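You operate a simulated robot arm through the tools that you are given. There is no shell and no other tool. Be economical: measure what you need, move in short steps, check, and stop when the job is done.

The job below is to be done with a simulated two-armed robot. You get a single attempt, and the scene is never put back.

Task
Silence the buzzer, reset the tripped breaker and test the board lamps.
Fine: the trip display names the breaker; push it fully off, then on; one press of the lamp test key, last.

It is judged by the outcome, as a careful person would: the job done as asked, and still so three seconds after it is handed in. It fails if anything else is knocked over, pushed out of place, dropped, spilled or broken.

Robot
Two 7-joint arms with two-finger parallel grippers on one trunk, on a base that drives. Base frame: it is fixed to the floor where the robot stands at the start and does not move with it; the origin is under the middle of the robot, x ahead of it, y to its left, z up. Units: m, degrees, N and s.
The left shoulder is at the start at [0.07, 0.134, 1.301], the right one opposite. With the tool pointing down near the work surface each hand reaches from about 0.1 to 0.64 m from the robot's upright axis, wherever it stands, measured 20 degrees to its own side. Places, roughly: bench breaker [0.5, -0.1, 1.2]; board lamp test key [0.5, 0, 1]; decks breaker [0.5, 0, 1.4]; media breaker [0.5, 0, 1.1]; router breaker [0.5, 0.2, 1.4]; screens breaker [0.5, -0.3, 1.4]. Payload 1.57 kg a hand.
The TCP of each hand is the grasp point between the finger pads, 0.03 m short of the fingertips. In the tool frame z runs along the fingers and y along their closing line. The gripper opens to 0.08 m. The fingers are 0.017 m wide and 0.012 m thick; the gripper's body (0.04 by 0.082 m) begins 0.08 m behind the TCP.
Orientation is that of the tool frame in the base frame, as a unit quaternion [x, y, z, w]. With the fingers straight down and closing along the base's y, the tool's x points along the base's -x, its y along +y and its z along -z.

Tools
- The arms move only by the tool jog_arm. It takes "left_moves", "right_moves" or both (then of equal length, played together; a hand with none holds still); each is text: rows parted by semicolons, each of 7 numbers parted by spaces: the closure, from 0 (fully open) to 1 (shut), then the shift along the tool's x, y, z in units of 200 mm (1.0 is 200 mm), then the turn, a rotation vector about the tool's x, y, z in units of 60 degrees (1.0 is 60 degrees). In form: jaw x y z rx ry rz; .... A call has 1 to 10 rows; each row is the pose to reach, as a shift and turn from the pose commanded when the call began, along the tool's axes at that moment. A call with a number of a shift or a turn outside -1 to 1 is refused whole. A row lasts 0.2 s, in which the tool goes at most 0.05 m and 8.6 degrees; a call with a longer step from one row to the next is refused whole, and so is a gripper value outside its range. A pose out of reach is approached as far as the arm can. The call stops where the force on the tool passes 40 N (or 10 N more than at its start, if that is more) or the arm is blocked; 0.2 s more then pass. The fingers move at their own pace (about 0.153 m/s each) and stop on an object; they squeeze with about 43 N. The grip force told is the motor's: it shows also when the fingers shut on nothing. Time passes only in rows, and 0.2 s behind the last, so rows that repeat a pose let the fingers close. The reply holds the time, the measured pose of the TCP, the force on the tool along the base axes, the opening and the grip force, in the units named above and with some noise, with the torque about the TCP (base axes, N m) and any sound that the robot's microphone picked up.
- Cameras (640 x 400 px; columns grow to the right, rows downward): "scene" is now at [0.1382, 0.004, 1.5266]; the picture's right is [0.05, -1.00, 0.00], its down [-0.59, -0.03, -0.80] and it looks along [0.80, 0.04, -0.59] (base axes); focal length 284 px, centre (320, 200). "left" rides on the left gripper at [0.072, 0.007, -0.122] in its tool frame; the picture's right is [-0.09, 1.00, 0.00], its down [-0.84, -0.08, -0.54] and it looks along [-0.54, -0.05, 0.84] (tool axes); focal length 238 px, centre (320, 200). "right" rides on the right gripper at [0.072, -0.007, -0.122] in its tool frame; the picture's right is [0.09, 1.00, 0.00], its down [-0.84, 0.08, -0.54] and it looks along [-0.54, 0.05, 0.84] (tool axes); focal length 238 px, centre (320, 200). There is no depth. A picture from a camera that has moved, and an enlarged one, comes with that camera's place and axes in the base frame and with its lens.
- snapshot(camera): a new picture of that camera. The clock stands still meanwhile.
- slide_trunk(by): slides the trunk up (or, below 0, down) by that many m; the arms and the scene camera ride with it, the base frame stays. It gives what a move gives, with no picture.
- drive_base(legs): drives the robot by 1 to 6 legs, each [ahead, left, turn to the left] in m, m and degrees, along the robot's own axes; the way and the turn of a leg run together, so that a leg with both is an arc; at most 1.5 m and 180 degrees a leg. The arms and the cameras ride along, it lands a little off, and it stops where it bumps. It gives what a move gives.
- head_to(pan, tilt): turns the head with the scene camera to pan (to the left, within 86 degrees either way) and tilt (down, from -29 to 69), counted from straight ahead of the robot. It gives what a move gives.
- inspect(camera, box): a new picture of the part [left, top, right, bottom] of that camera's present view, enlarged. The clock stands still meanwhile.
- finish_job(): hands the job in; it is judged then, once.

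Go step by step. Nothing tells you exact positions but the pictures and the camera data: compare them with the known pose of the tool, close in by small moves and look again before you grip or let go. The budget is 120 turns and 88 pictures, counting those below and the enlarged ones. Unless the task says otherwise, let go and move clear before handing in, and close with one line.

The tools are called as a command line: name --argument value ..., lists and objects as JSON in quotes. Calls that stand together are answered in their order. jog_arm: Moves the arms, as the interface text tells. Its arguments: {"type":"object","properties":{"left_moves":{"type":"string"},"right_moves":{"type":"string"}},"required":[]} The other tools are called the same way: slide_trunk (by) slides the trunk up or down; drive_base (legs) drives the base; head_to (pan, tilt) turns the head that bears the scene camera; snapshot (camera) takes a picture; inspect (camera, box) takes an enlarged picture of a part of a camera's view; finish_job () hands the job in.

At the start:

```text
time: 0.0
left_position: [0.4628, 0.1791, 1.0003]
left_tool_rot: [-0.001, 1.0, 0.0, 0.0]
left_ft_force: [0.1, 0.5, -0.2]
left_torque: [0.02, -0.01, 0.02]
left_finger_gap: 0.08
left_grip_force: 0.0
right_position: [0.4562, -0.2319, 0.9992]
right_tool_rot: [0.0, 1.0, 0.0, 0.0]
right_ft_force: [-0.3, -0.2, 0.2]
right_torque: [0.0, -0.02, -0.02]
right_finger_gap: 0.08
right_grip_force: 0.0
trunk travel left (down, up): [-0.875, 0.065]
robot x, y, heading: [-0.0025, 0.0018, 0.1]
head pan, tilt: [3.0, 36.5]
```

scene: 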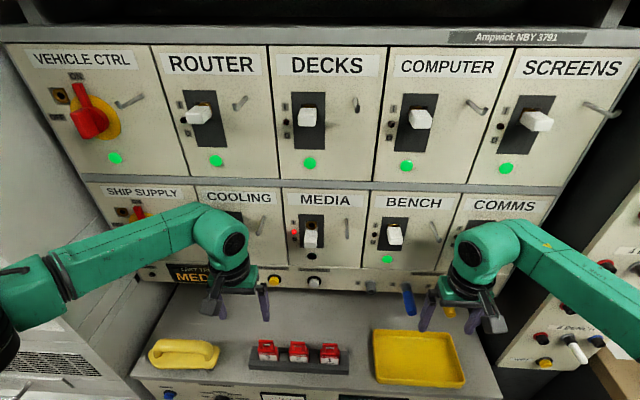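
right: 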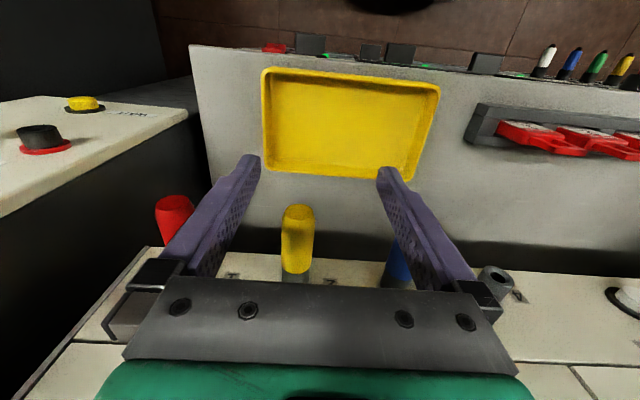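
left: 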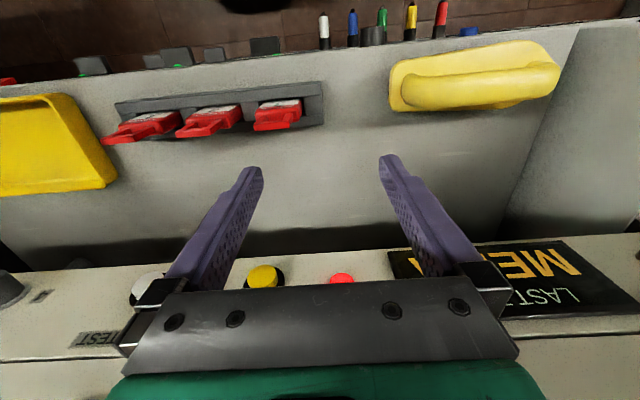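

The display seems to read "LAST TRIP MEDIA", and the media breaker shows a red lamp. I look closer at the display, the keys and the breaker.

inspect --camera "scene" --box '[160, 180, 480, 380]'

inspect --camera "left" --box '[0, 220, 640, 380]'

inspect --camera "right" --box '[120, 180, 640, 400]'

```text
2.00 times, centred on (320, 280) of scene
camera zoom: at [0.1382, 0.004, 1.5266], right [0.05, -1.0, 0.0], down [-0.59, -0.03, -0.8], along [0.8, 0.04, -0.59], focal length 568 px, centre (320, 40)
```

zoom: 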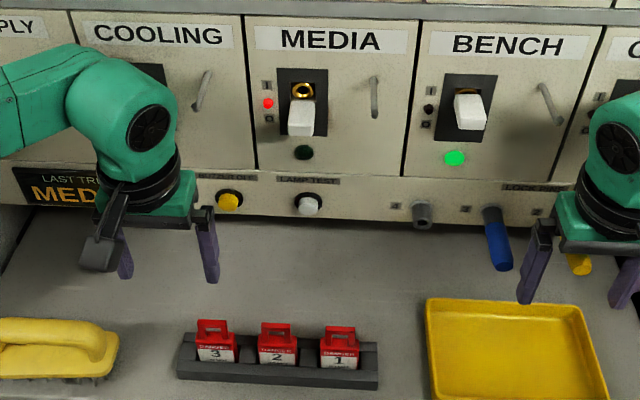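

```text
1.00 times, centred on (320, 300) of left (not enlarged: the box is as wide or as high as the picture)
camera zoom: at [0.3902, 0.1866, 1.123], right [0.09, 1.0, 0.0], down [0.84, -0.08, 0.54], along [0.54, -0.05, -0.84], focal length 238 px, centre (320, 100)
```

zoom: 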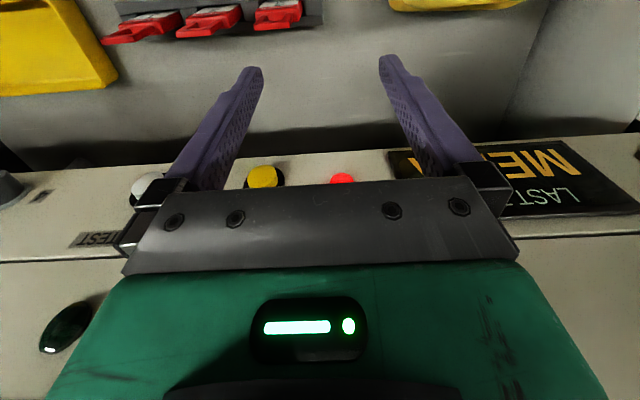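

```text
1.23 times, centred on (380, 290) of right
camera zoom: at [0.3837, -0.2389, 1.1211], right [-0.09, 1.0, 0.0], down [0.84, 0.08, 0.54], along [0.54, 0.05, -0.84], focal length 293 px, centre (246, 89)
```

zoom: 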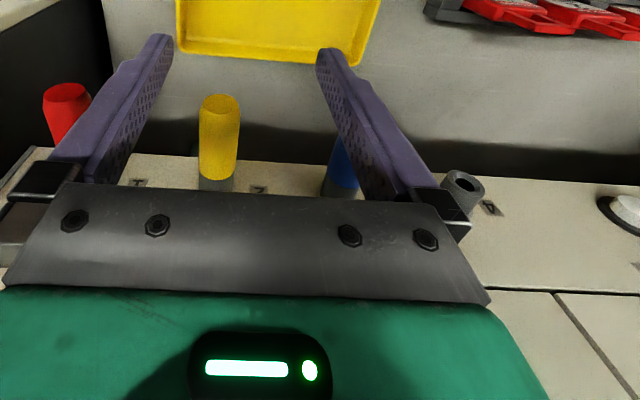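

The buzzer-off key (yellow) appears near [0.54, 0.127, 1.0], the white lamp test near [0.54, 0.035, 1.0], and the media handle near [0.57, 0.046, 1.1]. I back the left hand off, shut it and start turning it to point at the panel.

jog_arm --left_moves "1 0.1 0 -0.05 0 -0.1 0; 1 0.2 0 -0.1 0 -0.24 0; 1 0.3 0 -0.15 0 -0.38 0; 1 0.4 0 -0.2 0 -0.52 0; 1 0.45 0 -0.25 0 -0.66 0; 1 0.45 0 -0.25 0 -0.8 0"

```text
time: 1.4
left_position: [0.3768, 0.18, 1.0454]
left_tool_rot: [-0.001, 0.949, 0.0, 0.316]
left_ft_force: [0.1, 0.2, -0.5]
left_torque: [-0.03, 0.03, 0.0]
left_finger_gap: 0.0
left_grip_force: 21.2
left hand out of reach, approached as far as the arm can: row 5, 6
right_position: [0.4573, -0.2316, 0.9985]
right_tool_rot: [0.0, 1.0, 0.0, -0.001]
right_ft_force: [-0.3, -0.7, -0.5]
right_torque: [0.02, -0.01, 0.0]
right_finger_gap: 0.0797
right_grip_force: 0.2
trunk travel left (down, up): [-0.875, 0.065]
robot x, y, heading: [-0.0015, -0.0023, -0.0]
head pan, tilt: [3.0, 36.5]
```

The hand is too cramped to turn level here, so I back the base off 0.2 m and continue.

drive_base --legs '[[-0.2, 0, 0]]'

```text
time: 3.0
left_position: [0.1787, 0.1789, 1.0446]
left_tool_rot: [-0.001, 0.949, 0.0, 0.315]
left_ft_force: [-0.8, 1.2, -0.1]
left_torque: [0.02, 0.02, 0.0]
left_finger_gap: 0.0002
left_grip_force: 21.3
right_position: [0.2592, -0.2313, 0.9982]
right_tool_rot: [0.001, 1.0, 0.0, -0.001]
right_ft_force: [0.7, 0.3, 0.7]
right_torque: [-0.01, 0.0, 0.03]
right_finger_gap: 0.0801
right_grip_force: 0.0
trunk travel left (down, up): [-0.875, 0.065]
robot x, y, heading: [-0.2032, 0.0003, 0.1]
head pan, tilt: [3.0, 36.5]
```

jog_arm --left_moves "1 -0.176 0 0.132 0 -0.1 0; 1 -0.352 0 0.264 0 -0.23 0; 1 -0.528 0 0.396 0 -0.36 0; 1 -0.704 0 0.528 0 -0.49 0; 1 -0.88 0 0.66 0 -0.62 0; 1 -0.88 0 0.66 0 -0.75 0; 1 -0.88 0 0.66 0 -0.885 0; 1 -0.88 0 0.66 0 -0.885 0"

snapshot --camera "scene"

snapshot --camera "left"

```text
time: 4.8
left_position: [0.3819, 0.0612, 1.1149]
left_tool_rot: [-0.003, 0.708, 0.004, 0.706]
left_ft_force: [0.5, -0.5, -0.4]
left_torque: [0.02, 0.03, 0.0]
left_finger_gap: 0.0
left_grip_force: 21.6
left hand out of reach, approached as far as the arm can: row 3, 4, 5, 6, 7, 8
right_position: [0.2582, -0.2334, 0.9988]
right_tool_rot: [-0.001, 1.0, 0.001, 0.0]
right_ft_force: [0.2, -0.7, 0.0]
right_torque: [0.03, -0.06, 0.01]
right_finger_gap: 0.08
right_grip_force: 0.1
trunk travel left (down, up): [-0.875, 0.065]
robot x, y, heading: [-0.2007, 0.0005, -0.0]
head pan, tilt: [3.0, 36.5]
```

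```text
81 pictures are left
camera scene: at [-0.0601, 0.0009, 1.5265], right [0.05, -1.0, 0.0], down [-0.59, -0.03, -0.8], along [0.8, 0.04, -0.6], focal length 284 px, centre (320, 200)
```

scene: 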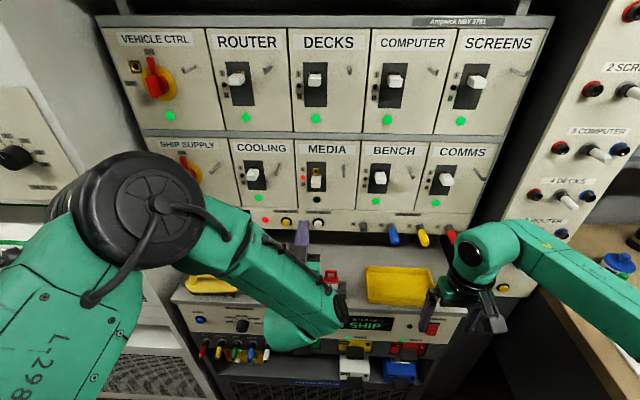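

```text
80 pictures are left
camera left: at [0.2595, 0.0674, 1.045], right [-0.01, 1.0, 0.09], down [-0.54, -0.08, 0.84], along [0.84, -0.04, 0.54], focal length 238 px, centre (320, 200)
```

left: 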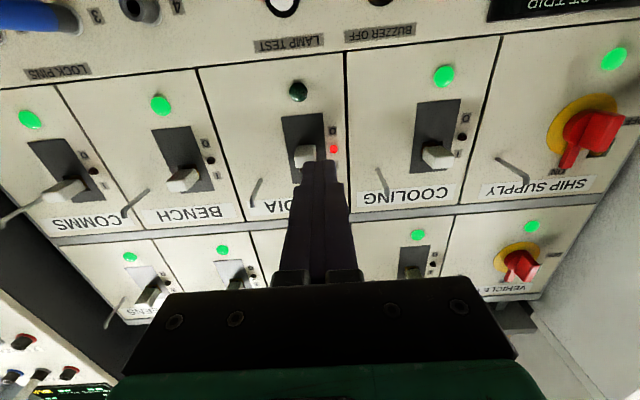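

Labels confirm: yellow is BUZZER OFF, white is LAMP TEST. The hand is level but landed off the commanded spot, so I probe what pose the commands now count from.

jog_arm --left_moves "1 0 0 0 0 0 0; 1 0 0 0.1 0 0 0"

```text
time: 5.4
left_position: [0.4011, 0.0578, 1.1181]
left_tool_rot: [-0.002, 0.709, 0.003, 0.705]
left_ft_force: [-0.1, 0.8, -0.2]
left_torque: [0.01, -0.02, 0.06]
left_finger_gap: 0.0
left_grip_force: 21.5
left hand out of reach, approached as far as the arm can: row 2
right_position: [0.2583, -0.2321, 0.9986]
right_tool_rot: [0.0, 1.0, 0.0, -0.001]
right_ft_force: [0.1, -0.5, -0.4]
right_torque: [0.02, 0.01, -0.01]
right_finger_gap: 0.0801
right_grip_force: 0.1
trunk travel left (down, up): [-0.875, 0.065]
robot x, y, heading: [-0.1993, -0.0036, 0.2]
head pan, tilt: [3.0, 36.5]
```

Commands count from the reached pose. I try shifting left and down toward the buzzer key line.

jog_arm --left_moves "1 0 0.1 -0.1 0 0 0; 1 0 0.2 -0.1 0 0 0; 1 0.1 0.35 -0.1 0 0 0; 1 0.25 0.35 -0.1 0 0 0; 1 0.4 0.35 -0.1 0 0 0; 1 0.55 0.35 -0.1 0 0 0"

```text
time: 6.8
left_position: [0.3647, 0.0497, 1.0904]
left_tool_rot: [-0.003, 0.709, 0.003, 0.705]
left_ft_force: [-0.6, 0.0, 0.0]
left_torque: [0.01, 0.0, -0.01]
left_finger_gap: 0.0
left_grip_force: 21.5
left hand out of reach, approached as far as the arm can: row 1, 2, 3, 4, 5, 6
right_position: [0.2588, -0.2329, 1.0003]
right_tool_rot: [0.001, 1.0, 0.0, 0.0]
right_ft_force: [-1.0, 0.8, 0.4]
right_torque: [0.01, 0.0, 0.01]
right_finger_gap: 0.0799
right_grip_force: 0.0
trunk travel left (down, up): [-0.875, 0.065]
robot x, y, heading: [-0.2021, -0.0004, 0.1]
head pan, tilt: [3.0, 36.5]
```

The wrist seems at a joint limit because the shoulder is high; lowering the trunk should straighten it. First I raise the right hand so that it stays above desk level, and back the left hand off slightly.

jog_arm --right_moves "0 0 0 -0.2 0 0 0; 0 0 0 -0.4 0 0 0; 0 0 0 -0.6 0 0 0; 0 0 0 -0.8 0 0 0; 0 0 0 -1 0 0 0" --left_moves "1 -0.2 0 -0.05 0 0 0; 1 -0.4 0 -0.1 0 0 0; 1 -0.6 0 -0.15 0 0 0; 1 -0.6 0 -0.2 0 0 0; 1 -0.6 0 -0.25 0 0 0"

slide_trunk --by -0.15

snapshot --camera "scene"

```text
time: 8.0
left_position: [0.3125, 0.0494, 1.2102]
left_tool_rot: [0.0, 0.708, 0.0, 0.706]
left_ft_force: [0.1, -0.6, 0.8]
left_torque: [0.03, -0.01, 0.04]
left_finger_gap: 0.0
left_grip_force: 21.2
right_position: [0.2543, -0.2312, 1.2008]
right_tool_rot: [0.0, 1.0, 0.0, 0.0]
right_ft_force: [-0.1, -0.4, 0.7]
right_torque: [-0.02, -0.03, 0.02]
right_finger_gap: 0.0801
right_grip_force: 0.0
trunk travel left (down, up): [-0.875, 0.065]
robot x, y, heading: [-0.1995, -0.0017, -0.0]
head pan, tilt: [3.0, 36.5]
```

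```text
time: 9.8
left_position: [0.3131, 0.0483, 1.0604]
left_tool_rot: [0.0, 0.707, 0.0, 0.707]
left_ft_force: [-0.4, 1.3, -0.1]
left_torque: [-0.01, 0.01, 0.03]
left_finger_gap: 0.0002
left_grip_force: 21.3
right_position: [0.2567, -0.2302, 1.051]
right_tool_rot: [0.0, 1.0, 0.0, 0.0]
right_ft_force: [0.2, -0.2, 0.1]
right_torque: [0.0, 0.04, 0.03]
right_finger_gap: 0.0799
right_grip_force: 0.1
trunk travel left (down, up): [-0.725, 0.215]
robot x, y, heading: [-0.1993, -0.0014, 0.1]
head pan, tilt: [3.0, 36.5]
```

```text
79 pictures are left
camera scene: at [-0.0614, 0.004, 1.3767], right [0.05, -1.0, 0.0], down [-0.59, -0.03, -0.8], along [0.8, 0.04, -0.59], focal length 284 px, centre (320, 200)
```

scene: 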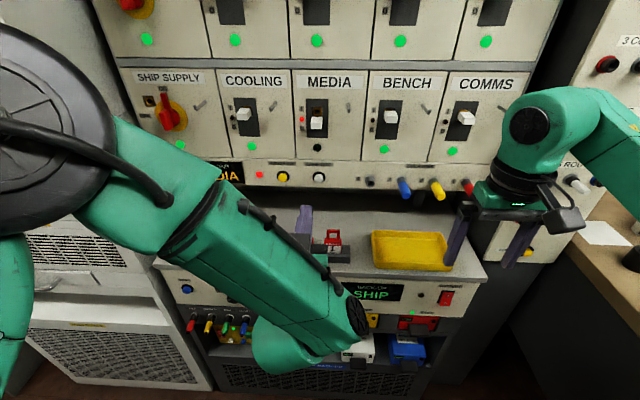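

The view of the panel is now clear and the hand is free. I move it left and down toward the buzzer key line.

jog_arm --left_moves "1 0 0.15 0 0 0 0; 1 0.1 0.3 0.1 0 0 0; 1 0.2 0.39 0.2 0 0 0; 1 0.3 0.39 0.3 0 0 0; 1 0.3 0.39 0.45 0 0 0; 1 0.3 0.39 0.6 0 0 0"

snapshot --camera "scene"

snapshot --camera "left"

```text
time: 11.2
left_position: [0.4318, 0.0907, 1.0208]
left_tool_rot: [-0.007, 0.712, 0.008, 0.702]
left_ft_force: [0.1, -0.5, 0.0]
left_torque: [0.01, 0.0, -0.02]
left_finger_gap: 0.0002
left_grip_force: 21.4
left hand out of reach, approached as far as the arm can: row 3, 4, 5, 6
right_position: [0.2575, -0.2309, 1.049]
right_tool_rot: [0.0, 1.0, 0.0, 0.0]
right_ft_force: [0.5, 0.4, -0.4]
right_torque: [0.0, -0.03, 0.0]
right_finger_gap: 0.0802
right_grip_force: 0.0
trunk travel left (down, up): [-0.725, 0.215]
robot x, y, heading: [-0.1969, 0.0034, -0.2]
head pan, tilt: [3.0, 36.5]
```

```text
78 pictures are left
camera scene: at [-0.06, 0.0037, 1.3765], right [0.05, -1.0, 0.0], down [-0.59, -0.03, -0.8], along [0.8, 0.04, -0.6], focal length 284 px, centre (320, 200)
```

scene: 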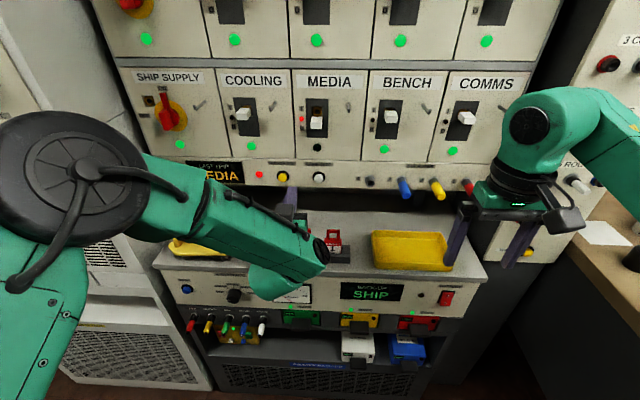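

```text
77 pictures are left
camera left: at [0.3076, 0.0963, 0.9512], right [-0.02, 1.0, 0.09], down [-0.53, -0.09, 0.84], along [0.85, -0.04, 0.53], focal length 238 px, centre (320, 200)
```

left: 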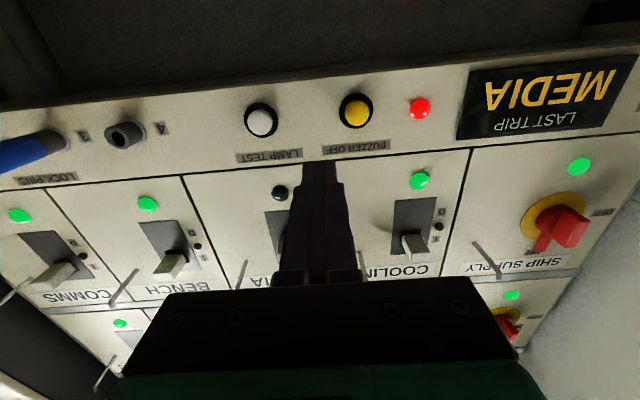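

LAST TRIP MEDIA is confirmed. The wrist is still near its limit, so I raise both hands and lower the trunk a bit more.

jog_arm --right_moves "0 0 0 -0.2 0 0 0; 0 0 0 -0.4 0 0 0; 0 0 0 -0.6 0 0 0" --left_moves "1 -0.2 0 0 0 0 0; 1 -0.4 0 0 0 0 0; 1 -0.6 0 -0.1 0 0 0"

slide_trunk --by -0.12

jog_arm --left_moves "1 0 0.1 0 0 0 0; 1 0 0.15 0 0 0 0; 1 0 0.18 0 0 0 0; 1 0 0.18 0 0 0 0"

```text
time: 11.9
left_position: [0.4083, 0.0919, 1.1425]
left_tool_rot: [0.001, 0.707, -0.001, 0.707]
left_ft_force: [-0.9, 0.1, -0.4]
left_torque: [0.03, 0.02, 0.01]
left_finger_gap: 0.0
left_grip_force: 21.0
right_position: [0.2543, -0.2303, 1.1721]
right_tool_rot: [0.0, 1.0, 0.0, 0.002]
right_ft_force: [-0.6, 0.4, 0.4]
right_torque: [0.0, -0.04, 0.01]
right_finger_gap: 0.0798
right_grip_force: 0.0
trunk travel left (down, up): [-0.725, 0.215]
robot x, y, heading: [-0.1973, -0.0009, -0.0]
head pan, tilt: [3.0, 36.5]
```

```text
time: 13.4
left_position: [0.4091, 0.0917, 1.0201]
left_tool_rot: [-0.001, 0.708, 0.001, 0.706]
left_ft_force: [0.1, -0.8, 0.4]
left_torque: [0.03, 0.0, 0.0]
left_finger_gap: 0.0
left_grip_force: 21.4
right_position: [0.2569, -0.232, 1.0494]
right_tool_rot: [0.0, 1.0, 0.0, 0.0]
right_ft_force: [0.2, 0.4, -0.1]
right_torque: [0.0, -0.04, 0.0]
right_finger_gap: 0.0798
right_grip_force: 0.0
trunk travel left (down, up): [-0.605, 0.335]
robot x, y, heading: [-0.1984, -0.0037, -0.0]
head pan, tilt: [3.0, 36.5]
```

```text
time: 14.4
left_position: [0.4095, 0.1272, 1.0199]
left_tool_rot: [-0.001, 0.707, 0.001, 0.707]
left_ft_force: [-1.1, -0.5, -1.1]
left_torque: [0.0, 0.0, 0.01]
left_finger_gap: 0.0
left_grip_force: 20.8
right_position: [0.257, -0.2315, 1.0485]
right_tool_rot: [0.0, 1.0, 0.001, 0.001]
right_ft_force: [0.2, 0.4, 0.9]
right_torque: [0.0, -0.02, 0.02]
right_finger_gap: 0.0802
right_grip_force: 0.0
trunk travel left (down, up): [-0.605, 0.335]
robot x, y, heading: [-0.203, 0.0059, 0.1]
head pan, tilt: [3.0, 36.5]
```

jog_arm --left_moves "1 0.04 0 0.1 0 0 0; 1 0.08 0 0.2 0 0 0; 1 0.08 0 0.3 0 0 0; 1 0.08 0 0.38 0 0 0; 1 0.08 0 0.38 0 0 0"

snapshot --camera "left"

inspect --camera "scene" --box '[180, 40, 440, 200]'

```text
time: 15.7
left_position: [0.4863, 0.1268, 1.0045]
left_tool_rot: [0.0, 0.707, 0.0, 0.707]
left_ft_force: [0.2, 0.0, 0.2]
left_torque: [0.02, 0.0, 0.0]
left_finger_gap: 0.0
left_grip_force: 21.2
right_position: [0.2562, -0.2314, 1.0502]
right_tool_rot: [0.0, 1.0, 0.0, 0.0]
right_ft_force: [0.1, 0.2, -0.8]
right_torque: [0.01, -0.02, 0.0]
right_finger_gap: 0.08
right_grip_force: 0.0
trunk travel left (down, up): [-0.605, 0.335]
robot x, y, heading: [-0.1997, -0.0032, 0.0]
head pan, tilt: [3.0, 36.5]
```

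```text
76 pictures are left
camera left: at [0.3636, 0.1337, 0.934], right [0.0, 1.0, 0.09], down [-0.54, -0.08, 0.84], along [0.84, -0.05, 0.54], focal length 238 px, centre (320, 200)
```

left: 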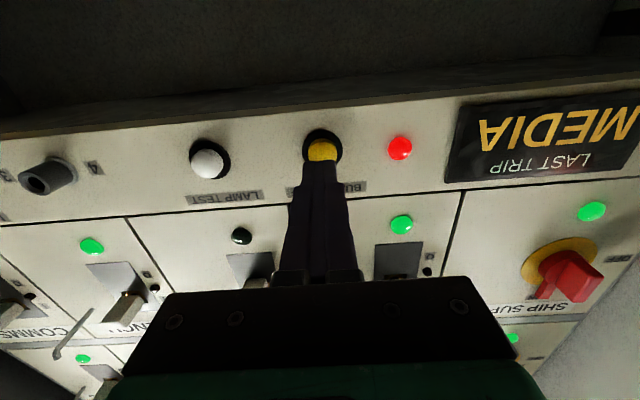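

```text
2.46 times, centred on (310, 120) of scene
camera zoom: at [-0.0617, 0.004, 1.2567], right [0.05, -1.0, 0.0], down [-0.59, -0.03, -0.8], along [0.8, 0.04, -0.59], focal length 699 px, centre (345, 397)
```

zoom: 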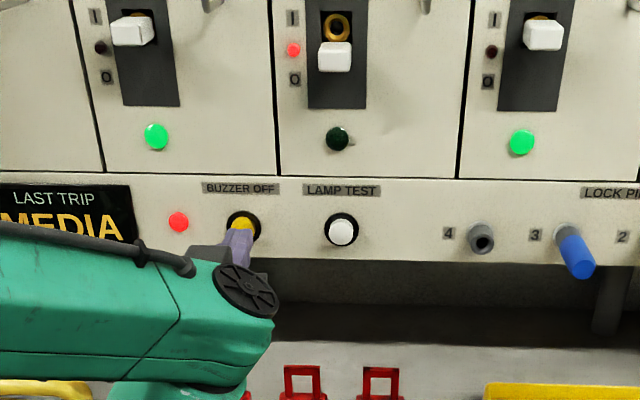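

Aligned with the buzzer key. I press it gently forward and release.

jog_arm --left_moves "1 0 0 0.06 0 0 0; 1 0 0 0.1 0 0 0; 1 0 0 0.13 0 0 0; 1 0 0 0.16 0 0 0"

```text
time: 16.6
left_position: [0.5095, 0.1275, 1.0046]
left_tool_rot: [0.001, 0.708, -0.001, 0.706]
left_ft_force: [-35.0, 1.3, -13.1]
left_torque: [-0.03, 0.5, 0.12]
left_finger_gap: 0.0001
left_grip_force: 22.0
right_position: [0.25, -0.2302, 1.0539]
right_tool_rot: [0.0, 1.0, 0.0, 0.003]
right_ft_force: [0.4, 0.2, 0.1]
right_torque: [0.02, -0.03, 0.02]
right_finger_gap: 0.0804
right_grip_force: 0.0
trunk travel left (down, up): [-0.605, 0.335]
robot x, y, heading: [-0.2011, -0.0028, 0.1]
head pan, tilt: [3.0, 36.5]
heard: click
```

Click heard. I back off and check the red lamp and whether the buzzing is gone.

jog_arm --left_moves "1 0 0 -0.1 0 0 0; 1 0 0 -0.25 0 0 0; 1 0 0 -0.4 0 0 0; 1 0 0 -0.4 0 0 0"

snapshot --camera "left"

inspect --camera "scene" --box '[180, 40, 440, 200]'

```text
time: 17.6
left_position: [0.4383, 0.1275, 1.0054]
left_tool_rot: [-0.001, 0.707, 0.001, 0.707]
left_ft_force: [-0.8, -0.5, 0.0]
left_torque: [0.0, -0.02, 0.0]
left_finger_gap: 0.0
left_grip_force: 21.7
right_position: [0.2576, -0.2326, 1.05]
right_tool_rot: [0.001, 1.0, 0.0, 0.001]
right_ft_force: [0.0, -0.3, 0.8]
right_torque: [0.02, -0.02, 0.01]
right_finger_gap: 0.0798
right_grip_force: 0.1
trunk travel left (down, up): [-0.605, 0.335]
robot x, y, heading: [-0.1964, -0.0008, 0.0]
head pan, tilt: [3.0, 36.5]
```

```text
74 pictures are left
camera left: at [0.3163, 0.1347, 0.9344], right [0.0, 1.0, 0.09], down [-0.54, -0.08, 0.84], along [0.84, -0.05, 0.54], focal length 238 px, centre (320, 200)
```

left: 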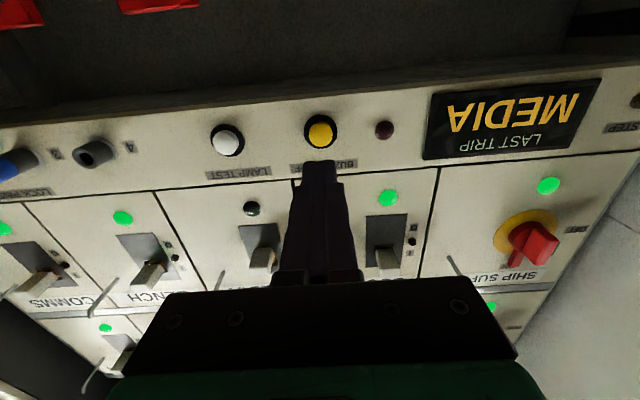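

```text
2.46 times, centred on (310, 120) of scene
camera zoom: at [-0.0604, 0.0037, 1.2565], right [0.05, -1.0, 0.0], down [-0.59, -0.03, -0.8], along [0.8, 0.04, -0.6], focal length 699 px, centre (345, 397)
```

zoom: 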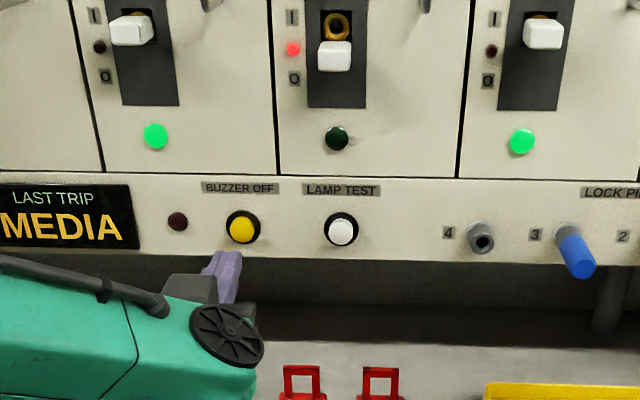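

The buzzer lamp is out, so the buzzer is silenced. The media handle tip triangulates to about [0.519, 0.041, 1.148]; I bring the shut fingertips to just above and short of it.

jog_arm --left_moves "1 -0.2 -0.09 0 0 0 0; 1 -0.4 -0.18 0 0 0 0; 1 -0.6 -0.27 0 0 0 0; 1 -0.78 -0.36 0 0 0 0; 1 -0.92 -0.43 0 0 0 0; 1 -0.92 -0.43 0 0 0 0"

snapshot --camera "left"

inspect --camera "scene" --box '[220, 0, 420, 125]'

```text
time: 19.1
left_position: [0.4378, 0.0406, 1.1906]
left_tool_rot: [0.0, 0.708, 0.0, 0.706]
left_ft_force: [-0.1, 0.0, -0.2]
left_torque: [-0.02, 0.0, -0.01]
left_finger_gap: 0.0
left_grip_force: 21.2
right_position: [0.2568, -0.2307, 1.0499]
right_tool_rot: [0.0, 1.0, -0.001, -0.001]
right_ft_force: [0.1, 0.1, 0.1]
right_torque: [-0.01, -0.02, 0.0]
right_finger_gap: 0.0799
right_grip_force: 0.0
trunk travel left (down, up): [-0.605, 0.335]
robot x, y, heading: [-0.1989, -0.0022, -0.1]
head pan, tilt: [3.0, 36.5]
```

```text
72 pictures are left
camera left: at [0.316, 0.0475, 1.1189], right [0.0, 1.0, 0.09], down [-0.54, -0.08, 0.84], along [0.84, -0.05, 0.54], focal length 238 px, centre (320, 200)
```

left: 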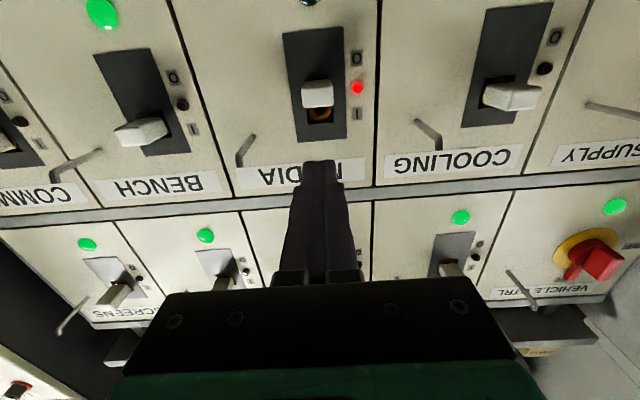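

```text
3.20 times, centred on (320, 62) of scene
camera zoom: at [-0.0612, 0.0043, 1.2566], right [0.05, -1.0, 0.0], down [-0.59, -0.03, -0.8], along [0.8, 0.04, -0.59], focal length 908 px, centre (320, 640)
```

zoom: 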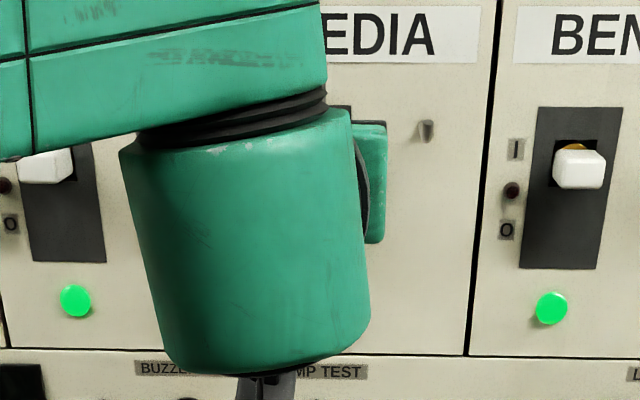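

The measurements agree: handle centre z≈1.148, plate from about 1.106 to 1.199. I go in above the handle, then push it down.

jog_arm --left_moves "1 0 0 0.15 0 0 0; 1 0 0 0.28 0 0 0; 1 0 0 0.345 0 0 0; 1 0 0 0.345 0 0 0; 1 0.06 0 0.345 0 0 0; 1 0.12 0 0.345 0 0 0; 1 0.18 0 0.345 0 0 0"

snapshot --camera "left"

```text
time: 20.6
left_position: [0.5078, 0.0411, 1.1513]
left_tool_rot: [-0.001, 0.708, 0.001, 0.706]
left_ft_force: [0.4, 0.1, -0.2]
left_torque: [-0.01, 0.02, 0.01]
left_finger_gap: 0.0
left_grip_force: 21.8
right_position: [0.2568, -0.2325, 1.0493]
right_tool_rot: [0.001, 1.0, 0.0, 0.0]
right_ft_force: [-0.4, -0.2, -0.7]
right_torque: [0.0, 0.01, -0.01]
right_finger_gap: 0.08
right_grip_force: 0.1
trunk travel left (down, up): [-0.605, 0.335]
robot x, y, heading: [-0.1961, 0.0012, 0.2]
head pan, tilt: [3.0, 36.5]
```

```text
70 pictures are left
camera left: at [0.3855, 0.0481, 1.0813], right [0.0, 1.0, 0.09], down [-0.54, -0.08, 0.84], along [0.84, -0.05, 0.54], focal length 238 px, centre (320, 200)
```

left: 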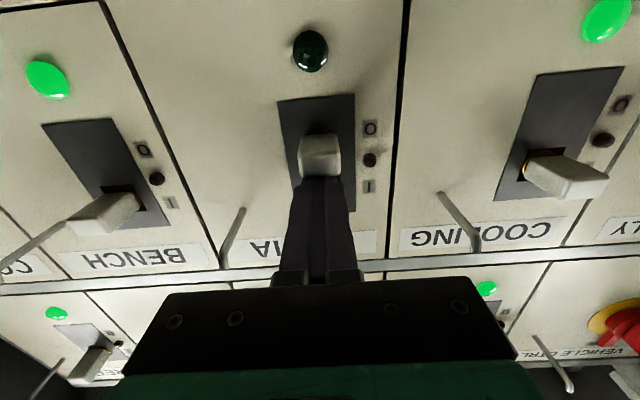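

The fingers are on the handle and its red lamp went out. I keep pushing down to full off.

jog_arm --left_moves "1 0.04 0 0 0 0 0; 1 0.08 0 0 0 0 0; 1 0.12 0 0 0 0 0; 1 0.16 0 0 0 0 0; 1 0.2 0 0 0 0 0"

snapshot --camera "left"

```text
time: 21.3
left_position: [0.5029, 0.042, 1.151]
left_tool_rot: [-0.002, 0.698, 0.0, 0.716]
left_ft_force: [-4.2, -1.8, 10.0]
left_torque: [0.05, 0.0, -0.01]
left_finger_gap: 0.0
left_grip_force: 21.1
right_position: [0.2536, -0.2309, 1.0502]
right_tool_rot: [0.0, 1.0, 0.0, 0.002]
right_ft_force: [-0.9, 0.5, 0.1]
right_torque: [-0.02, 0.0, 0.01]
right_finger_gap: 0.08
right_grip_force: 0.0
trunk travel left (down, up): [-0.605, 0.335]
robot x, y, heading: [-0.1978, 0.0001, -0.1]
head pan, tilt: [3.0, 36.5]
stopped in row 3 (left hand): the force on the tool passed its limit at 49 N (the readings are from after the stop); the commanded pose is now the measured one
```

```text
69 pictures are left
camera left: at [0.3834, 0.0488, 1.0776], right [0.0, 1.0, 0.09], down [-0.56, -0.08, 0.82], along [0.83, -0.05, 0.56], focal length 238 px, centre (320, 200)
```

left: 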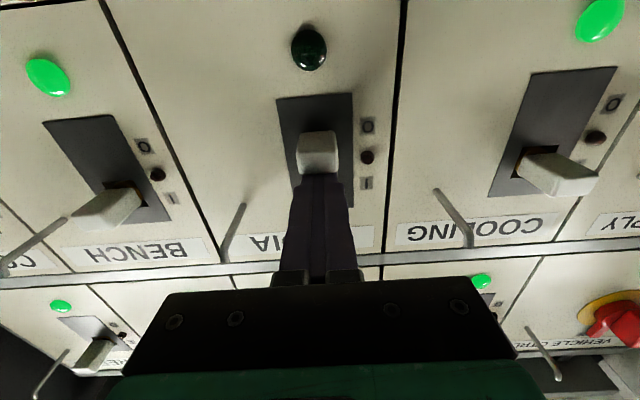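

A hard stop was met at 49 N, probably full off. I lift off and retreat to see.

jog_arm --left_moves "1 -0.1 0 0 0 0 0; 1 -0.2 0 -0.05 0 0 0; 1 -0.2 0 -0.2 0 0 0; 1 -0.2 0 -0.35 0 0 0; 1 -0.2 0 -0.35 0 0 0"

snapshot --camera "left"

```text
time: 22.5
left_position: [0.4373, 0.0417, 1.1856]
left_tool_rot: [-0.002, 0.701, 0.001, 0.713]
left_ft_force: [0.2, 1.1, -0.7]
left_torque: [0.02, 0.01, 0.06]
left_finger_gap: 0.0
left_grip_force: 21.4
right_position: [0.2589, -0.2317, 1.0506]
right_tool_rot: [0.001, 1.0, 0.001, 0.0]
right_ft_force: [-0.3, 0.1, -0.2]
right_torque: [-0.01, 0.01, -0.01]
right_finger_gap: 0.0803
right_grip_force: 0.0
trunk travel left (down, up): [-0.605, 0.335]
robot x, y, heading: [-0.2003, -0.0014, 0.1]
head pan, tilt: [3.0, 36.5]
```

```text
68 pictures are left
camera left: at [0.3157, 0.0484, 1.1132], right [-0.01, 1.0, 0.09], down [-0.56, -0.08, 0.83], along [0.83, -0.05, 0.55], focal length 238 px, centre (320, 200)
```

left: 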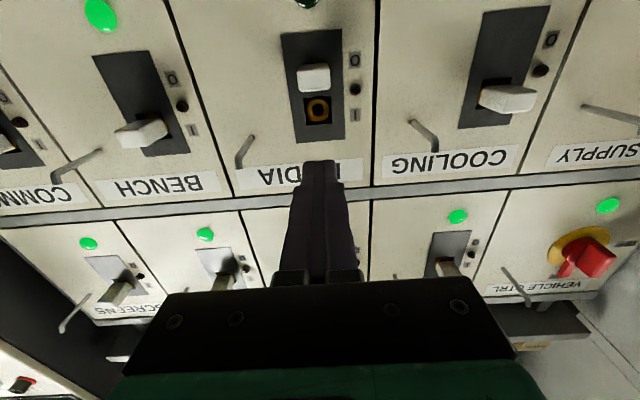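

The handle tip is now at z≈1.136, its red lamp is out: fully off. Next I go under the handle.

jog_arm --left_moves "1 0.15 0 0 0 0 0; 1 0.3 0 0 0 0 0; 1 0.43 0 0 0 0 0; 1 0.43 0 0 0 0 0"

snapshot --camera "left"

inspect --camera "scene" --box '[220, 0, 420, 125]'

```text
time: 23.5
left_position: [0.4379, 0.0427, 1.1001]
left_tool_rot: [-0.001, 0.701, 0.0, 0.713]
left_ft_force: [0.5, -0.9, -0.3]
left_torque: [0.0, -0.03, -0.03]
left_finger_gap: 0.0001
left_grip_force: 21.5
right_position: [0.2569, -0.2303, 1.0497]
right_tool_rot: [0.0, 1.0, 0.0, 0.0]
right_ft_force: [0.3, 0.6, -0.2]
right_torque: [0.0, -0.01, 0.02]
right_finger_gap: 0.0798
right_grip_force: 0.0
trunk travel left (down, up): [-0.605, 0.335]
robot x, y, heading: [-0.2004, 0.0007, -0.1]
head pan, tilt: [3.0, 36.5]
```

```text
67 pictures are left
camera left: at [0.3165, 0.0489, 1.0268], right [-0.01, 1.0, 0.09], down [-0.56, -0.08, 0.83], along [0.83, -0.05, 0.55], focal length 238 px, centre (320, 200)
```

left: 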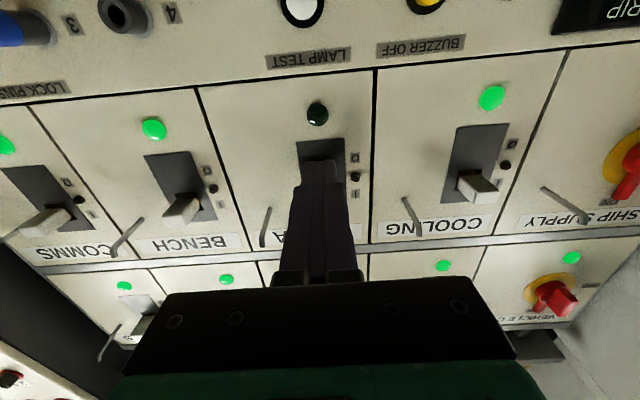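

```text
3.20 times, centred on (320, 62) of scene
camera zoom: at [-0.0613, 0.0038, 1.2566], right [0.05, -1.0, 0.0], down [-0.59, -0.03, -0.8], along [0.8, 0.04, -0.59], focal length 908 px, centre (320, 640)
```

zoom: 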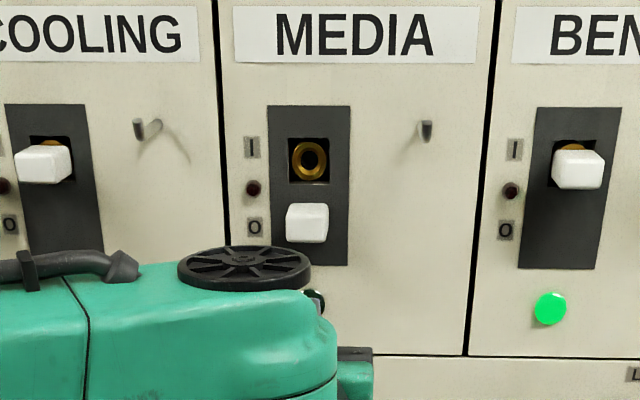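

The handle sits beside the O mark, fully off. I go in beneath it and push up to on.

jog_arm --left_moves "1 0 0 0.15 0 0 0; 1 0.01 0 0.28 0 0 0; 1 0.01 0 0.335 0 0 0; 1 0.01 0 0.335 0 0 0; 1 -0.05 0 0.335 0 0 0; 1 -0.11 0 0.335 0 0 0; 1 -0.17 0 0.335 0 0 0; 1 -0.22 0 0.335 0 0 0; 1 -0.27 0 0.335 0 0 0"

snapshot --camera "left"

inspect --camera "scene" --box '[220, 0, 420, 125]'

```text
time: 25.5
left_position: [0.5064, 0.0422, 1.1488]
left_tool_rot: [-0.002, 0.705, 0.001, 0.71]
left_ft_force: [-7.9, -0.9, -21.9]
left_torque: [-0.05, 0.6, 0.0]
left_finger_gap: 0.0
left_grip_force: 21.6
right_position: [0.2594, -0.2308, 1.0477]
right_tool_rot: [0.0, 1.0, 0.0, -0.001]
right_ft_force: [0.2, 0.5, -0.5]
right_torque: [0.0, -0.01, -0.01]
right_finger_gap: 0.08
right_grip_force: 0.1
trunk travel left (down, up): [-0.605, 0.335]
robot x, y, heading: [-0.1994, -0.0015, 0.1]
head pan, tilt: [3.0, 36.5]
```

```text
65 pictures are left
camera left: at [0.3848, 0.0493, 1.0771], right [0.0, 1.0, 0.09], down [-0.55, -0.08, 0.83], along [0.84, -0.05, 0.55], focal length 238 px, centre (320, 200)
```

left: 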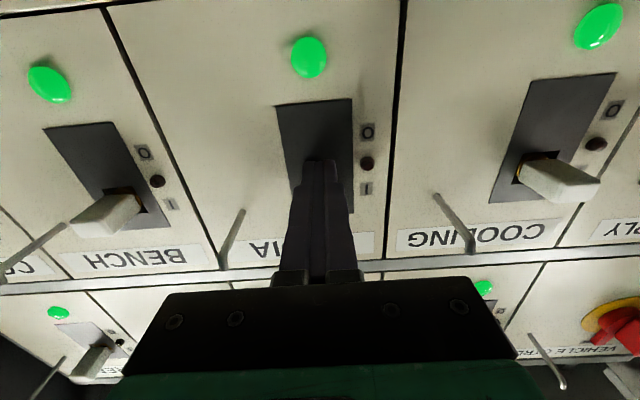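

```text
3.20 times, centred on (320, 62) of scene
camera zoom: at [-0.0584, 0.0047, 1.2557], right [0.05, -1.0, 0.0], down [-0.6, -0.03, -0.8], along [0.8, 0.04, -0.6], focal length 908 px, centre (320, 640)
```

zoom: 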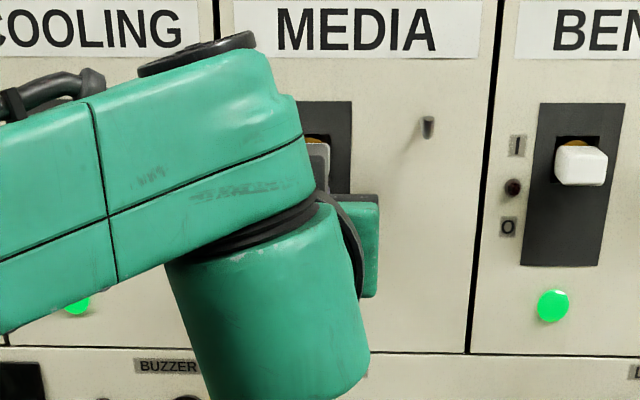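

The media lamp is green. I ease down off the handle, retreat and look.

jog_arm --left_moves "1 0.06 0 0 0 0 0; 1 0.12 0 -0.1 0 0 0; 1 0.15 0 -0.25 0 0 0; 1 0.35 0 -0.35 0 0 0; 1 0.55 0 -0.35 0 0 0; 1 0.7 0 -0.35 0 0 0; 1 0.7 -0.02 -0.35 0 0 0"

snapshot --camera "left"

inspect --camera "scene" --box '[220, 0, 420, 125]'

```text
time: 27.1
left_position: [0.4362, 0.0393, 1.0124]
left_tool_rot: [-0.003, 0.701, 0.001, 0.713]
left_ft_force: [-0.6, 0.2, -0.2]
left_torque: [0.02, 0.0, -0.01]
left_finger_gap: 0.0001
left_grip_force: 21.3
right_position: [0.2564, -0.2318, 1.0489]
right_tool_rot: [0.001, 1.0, -0.001, 0.0]
right_ft_force: [-0.1, 0.2, -0.2]
right_torque: [-0.01, 0.0, -0.03]
right_finger_gap: 0.0799
right_grip_force: 0.2
trunk travel left (down, up): [-0.605, 0.335]
robot x, y, heading: [-0.1989, 0.0003, 0.1]
head pan, tilt: [3.0, 36.5]
```

```text
63 pictures are left
camera left: at [0.3154, 0.0455, 0.9398], right [-0.01, 1.0, 0.09], down [-0.56, -0.08, 0.83], along [0.83, -0.05, 0.55], focal length 238 px, centre (320, 200)
```

left: 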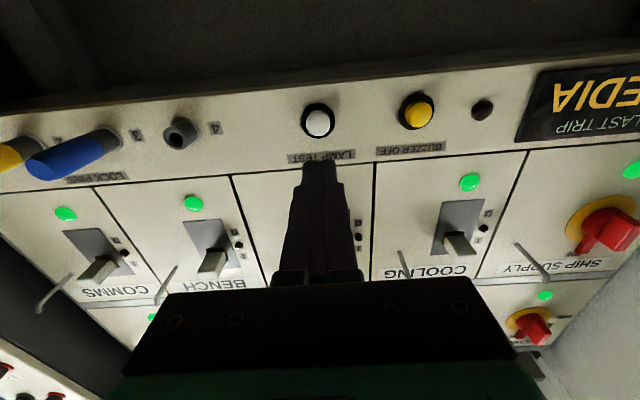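

```text
3.20 times, centred on (320, 62) of scene
camera zoom: at [-0.0609, 0.0044, 1.2566], right [0.05, -1.0, 0.0], down [-0.59, -0.03, -0.8], along [0.8, 0.04, -0.59], focal length 908 px, centre (320, 640)
```

zoom: 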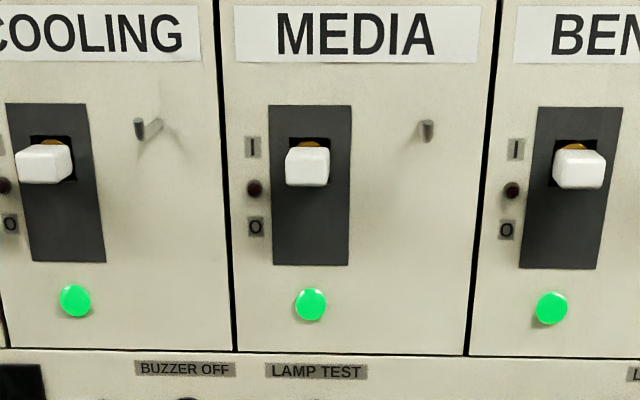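

Media is on like its neighbours. Now I line up on the lamp test key at about [0.54, 0.039, 1.003].

jog_arm --left_moves "1 0.05 0 0.1 0 0 0; 1 0.05 0 0.2 0 0 0; 1 0.05 0 0.25 0 0 0; 1 0.05 0 0.25 0 0 0"

inspect --camera "left" --box '[200, 60, 440, 210]'

```text
time: 28.1
left_position: [0.4861, 0.0383, 1.004]
left_tool_rot: [-0.002, 0.7, 0.001, 0.714]
left_ft_force: [-0.3, 0.6, 0.0]
left_torque: [-0.01, -0.04, -0.02]
left_finger_gap: 0.0001
left_grip_force: 20.9
right_position: [0.2561, -0.2319, 1.0501]
right_tool_rot: [0.0, 1.0, 0.0, 0.0]
right_ft_force: [-0.4, 0.0, -0.1]
right_torque: [-0.03, 0.02, -0.03]
right_finger_gap: 0.08
right_grip_force: 0.1
trunk travel left (down, up): [-0.605, 0.335]
robot x, y, heading: [-0.1989, -0.0009, 0.0]
head pan, tilt: [3.0, 36.5]
```

```text
2.67 times, centred on (320, 135) of left
camera zoom: at [0.3655, 0.0447, 0.9318], right [-0.01, 1.0, 0.09], down [-0.56, -0.08, 0.83], along [0.83, -0.05, 0.55], focal length 636 px, centre (320, 373)
```

zoom: 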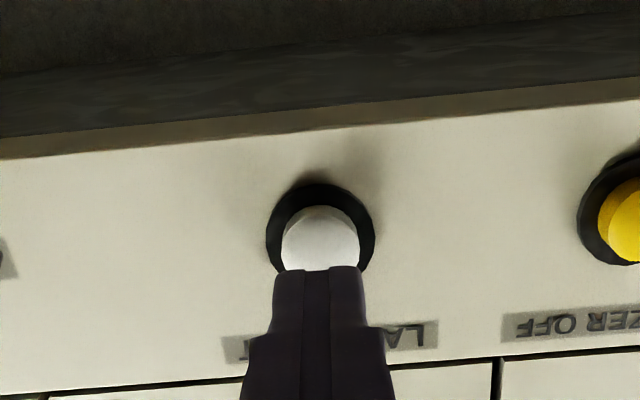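

Aligned. One press, in one smooth push.

jog_arm --left_moves "1 0 0 0.06 0 0 0; 1 0 0 0.1 0 0 0; 1 0 0 0.13 0 0 0; 1 0 0 0.16 0 0 0"

snapshot --camera "left"

```text
time: 29.1
left_position: [0.5098, 0.0368, 1.0078]
left_tool_rot: [-0.001, 0.701, -0.001, 0.713]
left_ft_force: [-37.4, 2.4, -14.1]
left_torque: [-0.04, 0.61, 0.14]
left_finger_gap: 0.0001
left_grip_force: 21.5
right_position: [0.2493, -0.2303, 1.0537]
right_tool_rot: [0.0, 1.0, -0.001, 0.003]
right_ft_force: [-0.4, 0.0, -0.6]
right_torque: [-0.01, -0.01, 0.0]
right_finger_gap: 0.0802
right_grip_force: 0.1
trunk travel left (down, up): [-0.605, 0.335]
robot x, y, heading: [-0.1991, 0.0007, -0.1]
head pan, tilt: [3.0, 36.5]
heard: click
```

```text
60 pictures are left
camera left: at [0.3897, 0.0444, 0.934], right [0.0, 1.0, 0.09], down [-0.56, -0.07, 0.83], along [0.83, -0.05, 0.56], focal length 238 px, centre (320, 200)
```

left: 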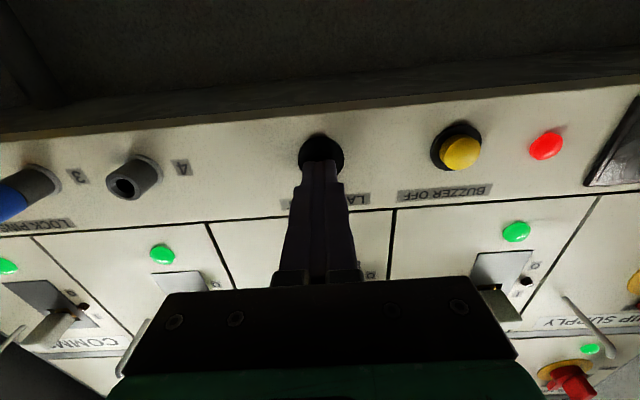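

The lamps light under test (the buzzer lamp is lit). I release straight back and verify.

jog_arm --left_moves "1 0 0 -0.1 0 0 0; 1 0 0 -0.25 0 0 0; 1 0 0 -0.4 0 0 0; 1 0 0 -0.5 0 0 0; 1 0 0 -0.5 0 0 0"

snapshot --camera "scene"

snapshot --camera "left"

```text
time: 30.3
left_position: [0.4185, 0.0375, 1.0051]
left_tool_rot: [-0.003, 0.701, 0.001, 0.713]
left_ft_force: [-0.9, 0.7, 0.2]
left_torque: [0.02, 0.0, 0.0]
left_finger_gap: 0.0
left_grip_force: 21.6
right_position: [0.2566, -0.2308, 1.0496]
right_tool_rot: [0.0, 1.0, -0.001, 0.001]
right_ft_force: [-0.2, 0.4, 0.0]
right_torque: [-0.01, -0.03, 0.0]
right_finger_gap: 0.08
right_grip_force: 0.1
trunk travel left (down, up): [-0.605, 0.335]
robot x, y, heading: [-0.1989, 0.0023, 0.1]
head pan, tilt: [3.0, 36.5]
```

```text
59 pictures are left
camera scene: at [-0.0613, 0.0039, 1.2566], right [0.05, -1.0, 0.0], down [-0.59, -0.03, -0.8], along [0.8, 0.04, -0.59], focal length 284 px, centre (320, 200)
```

scene: 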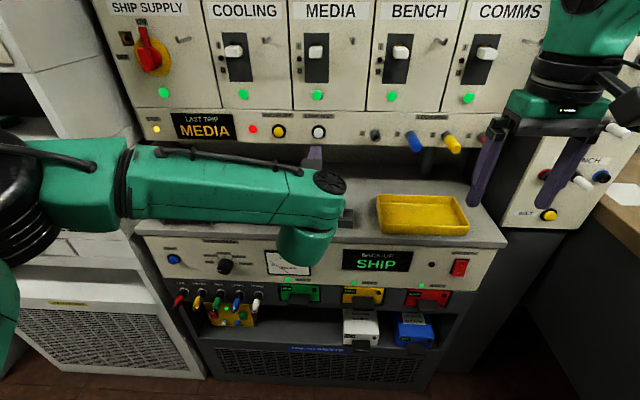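

```text
58 pictures are left
camera left: at [0.2976, 0.0448, 0.9315], right [-0.01, 1.0, 0.09], down [-0.56, -0.08, 0.83], along [0.83, -0.05, 0.56], focal length 238 px, centre (320, 200)
```

left: 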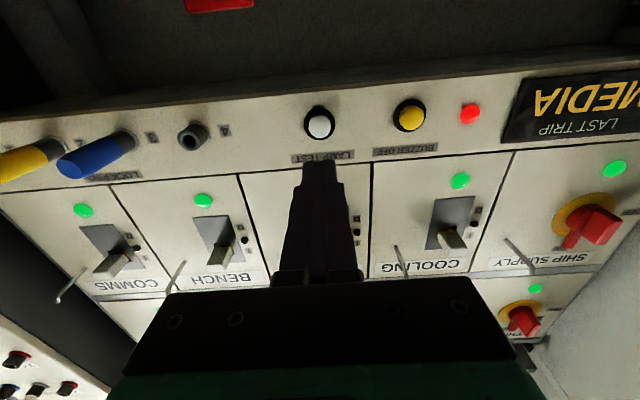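

The red buzzer lamp and a yellow lamp remain lit, presumably a timed lamp test. I wait while withdrawing and look again.

jog_arm --left_moves "1 0 0 -0.1 0 0 0; 1 -0.1 0 -0.2 0 0 0; 1 -0.2 0 -0.25 0 0 0; 1 -0.2 0 -0.25 0 0 0; 1 -0.2 0 -0.25 0 0 0; 1 -0.2 0 -0.25 0 0 0; 1 -0.2 0 -0.25 0 0 0; 1 -0.2 0 -0.25 0 0 0; 1 -0.2 0 -0.25 0 0 0; 1 -0.2 0 -0.25 0 0 0"

snapshot --camera "scene"

```text
time: 32.5
left_position: [0.3682, 0.0381, 1.0424]
left_tool_rot: [-0.002, 0.701, 0.001, 0.713]
left_ft_force: [-0.2, -0.2, -0.2]
left_torque: [0.01, 0.02, -0.03]
left_finger_gap: 0.0
left_grip_force: 21.3
right_position: [0.2565, -0.2322, 1.0504]
right_tool_rot: [0.0, 1.0, 0.001, -0.001]
right_ft_force: [-0.1, 0.2, 0.3]
right_torque: [-0.03, -0.02, -0.03]
right_finger_gap: 0.0798
right_grip_force: 0.0
trunk travel left (down, up): [-0.605, 0.335]
robot x, y, heading: [-0.2024, 0.0014, 0.3]
head pan, tilt: [3.0, 36.5]
```

```text
57 pictures are left
camera scene: at [-0.0611, 0.0039, 1.2566], right [0.05, -1.0, 0.0], down [-0.59, -0.03, -0.8], along [0.8, 0.04, -0.59], focal length 284 px, centre (320, 200)
```

scene: 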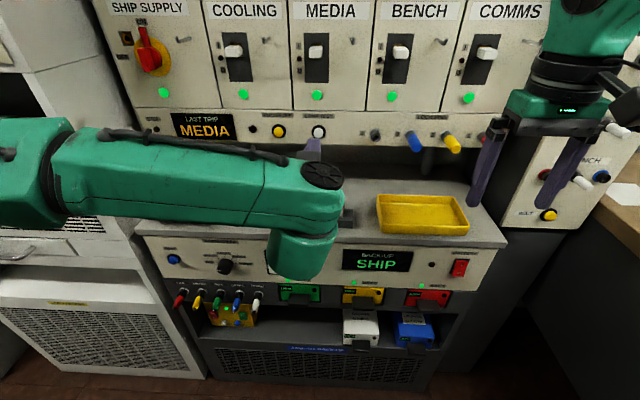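

The lamp test has ended by itself: the buzzer lamp is dark, media is on with a green lamp, and the hand is clear. I hand the job in.

finish_job

```text
The job is handed in.
```

The buzzer is silenced, the tripped MEDIA breaker was pushed fully off and then on (its lamp is green), and the lamp test key was pressed once, last.
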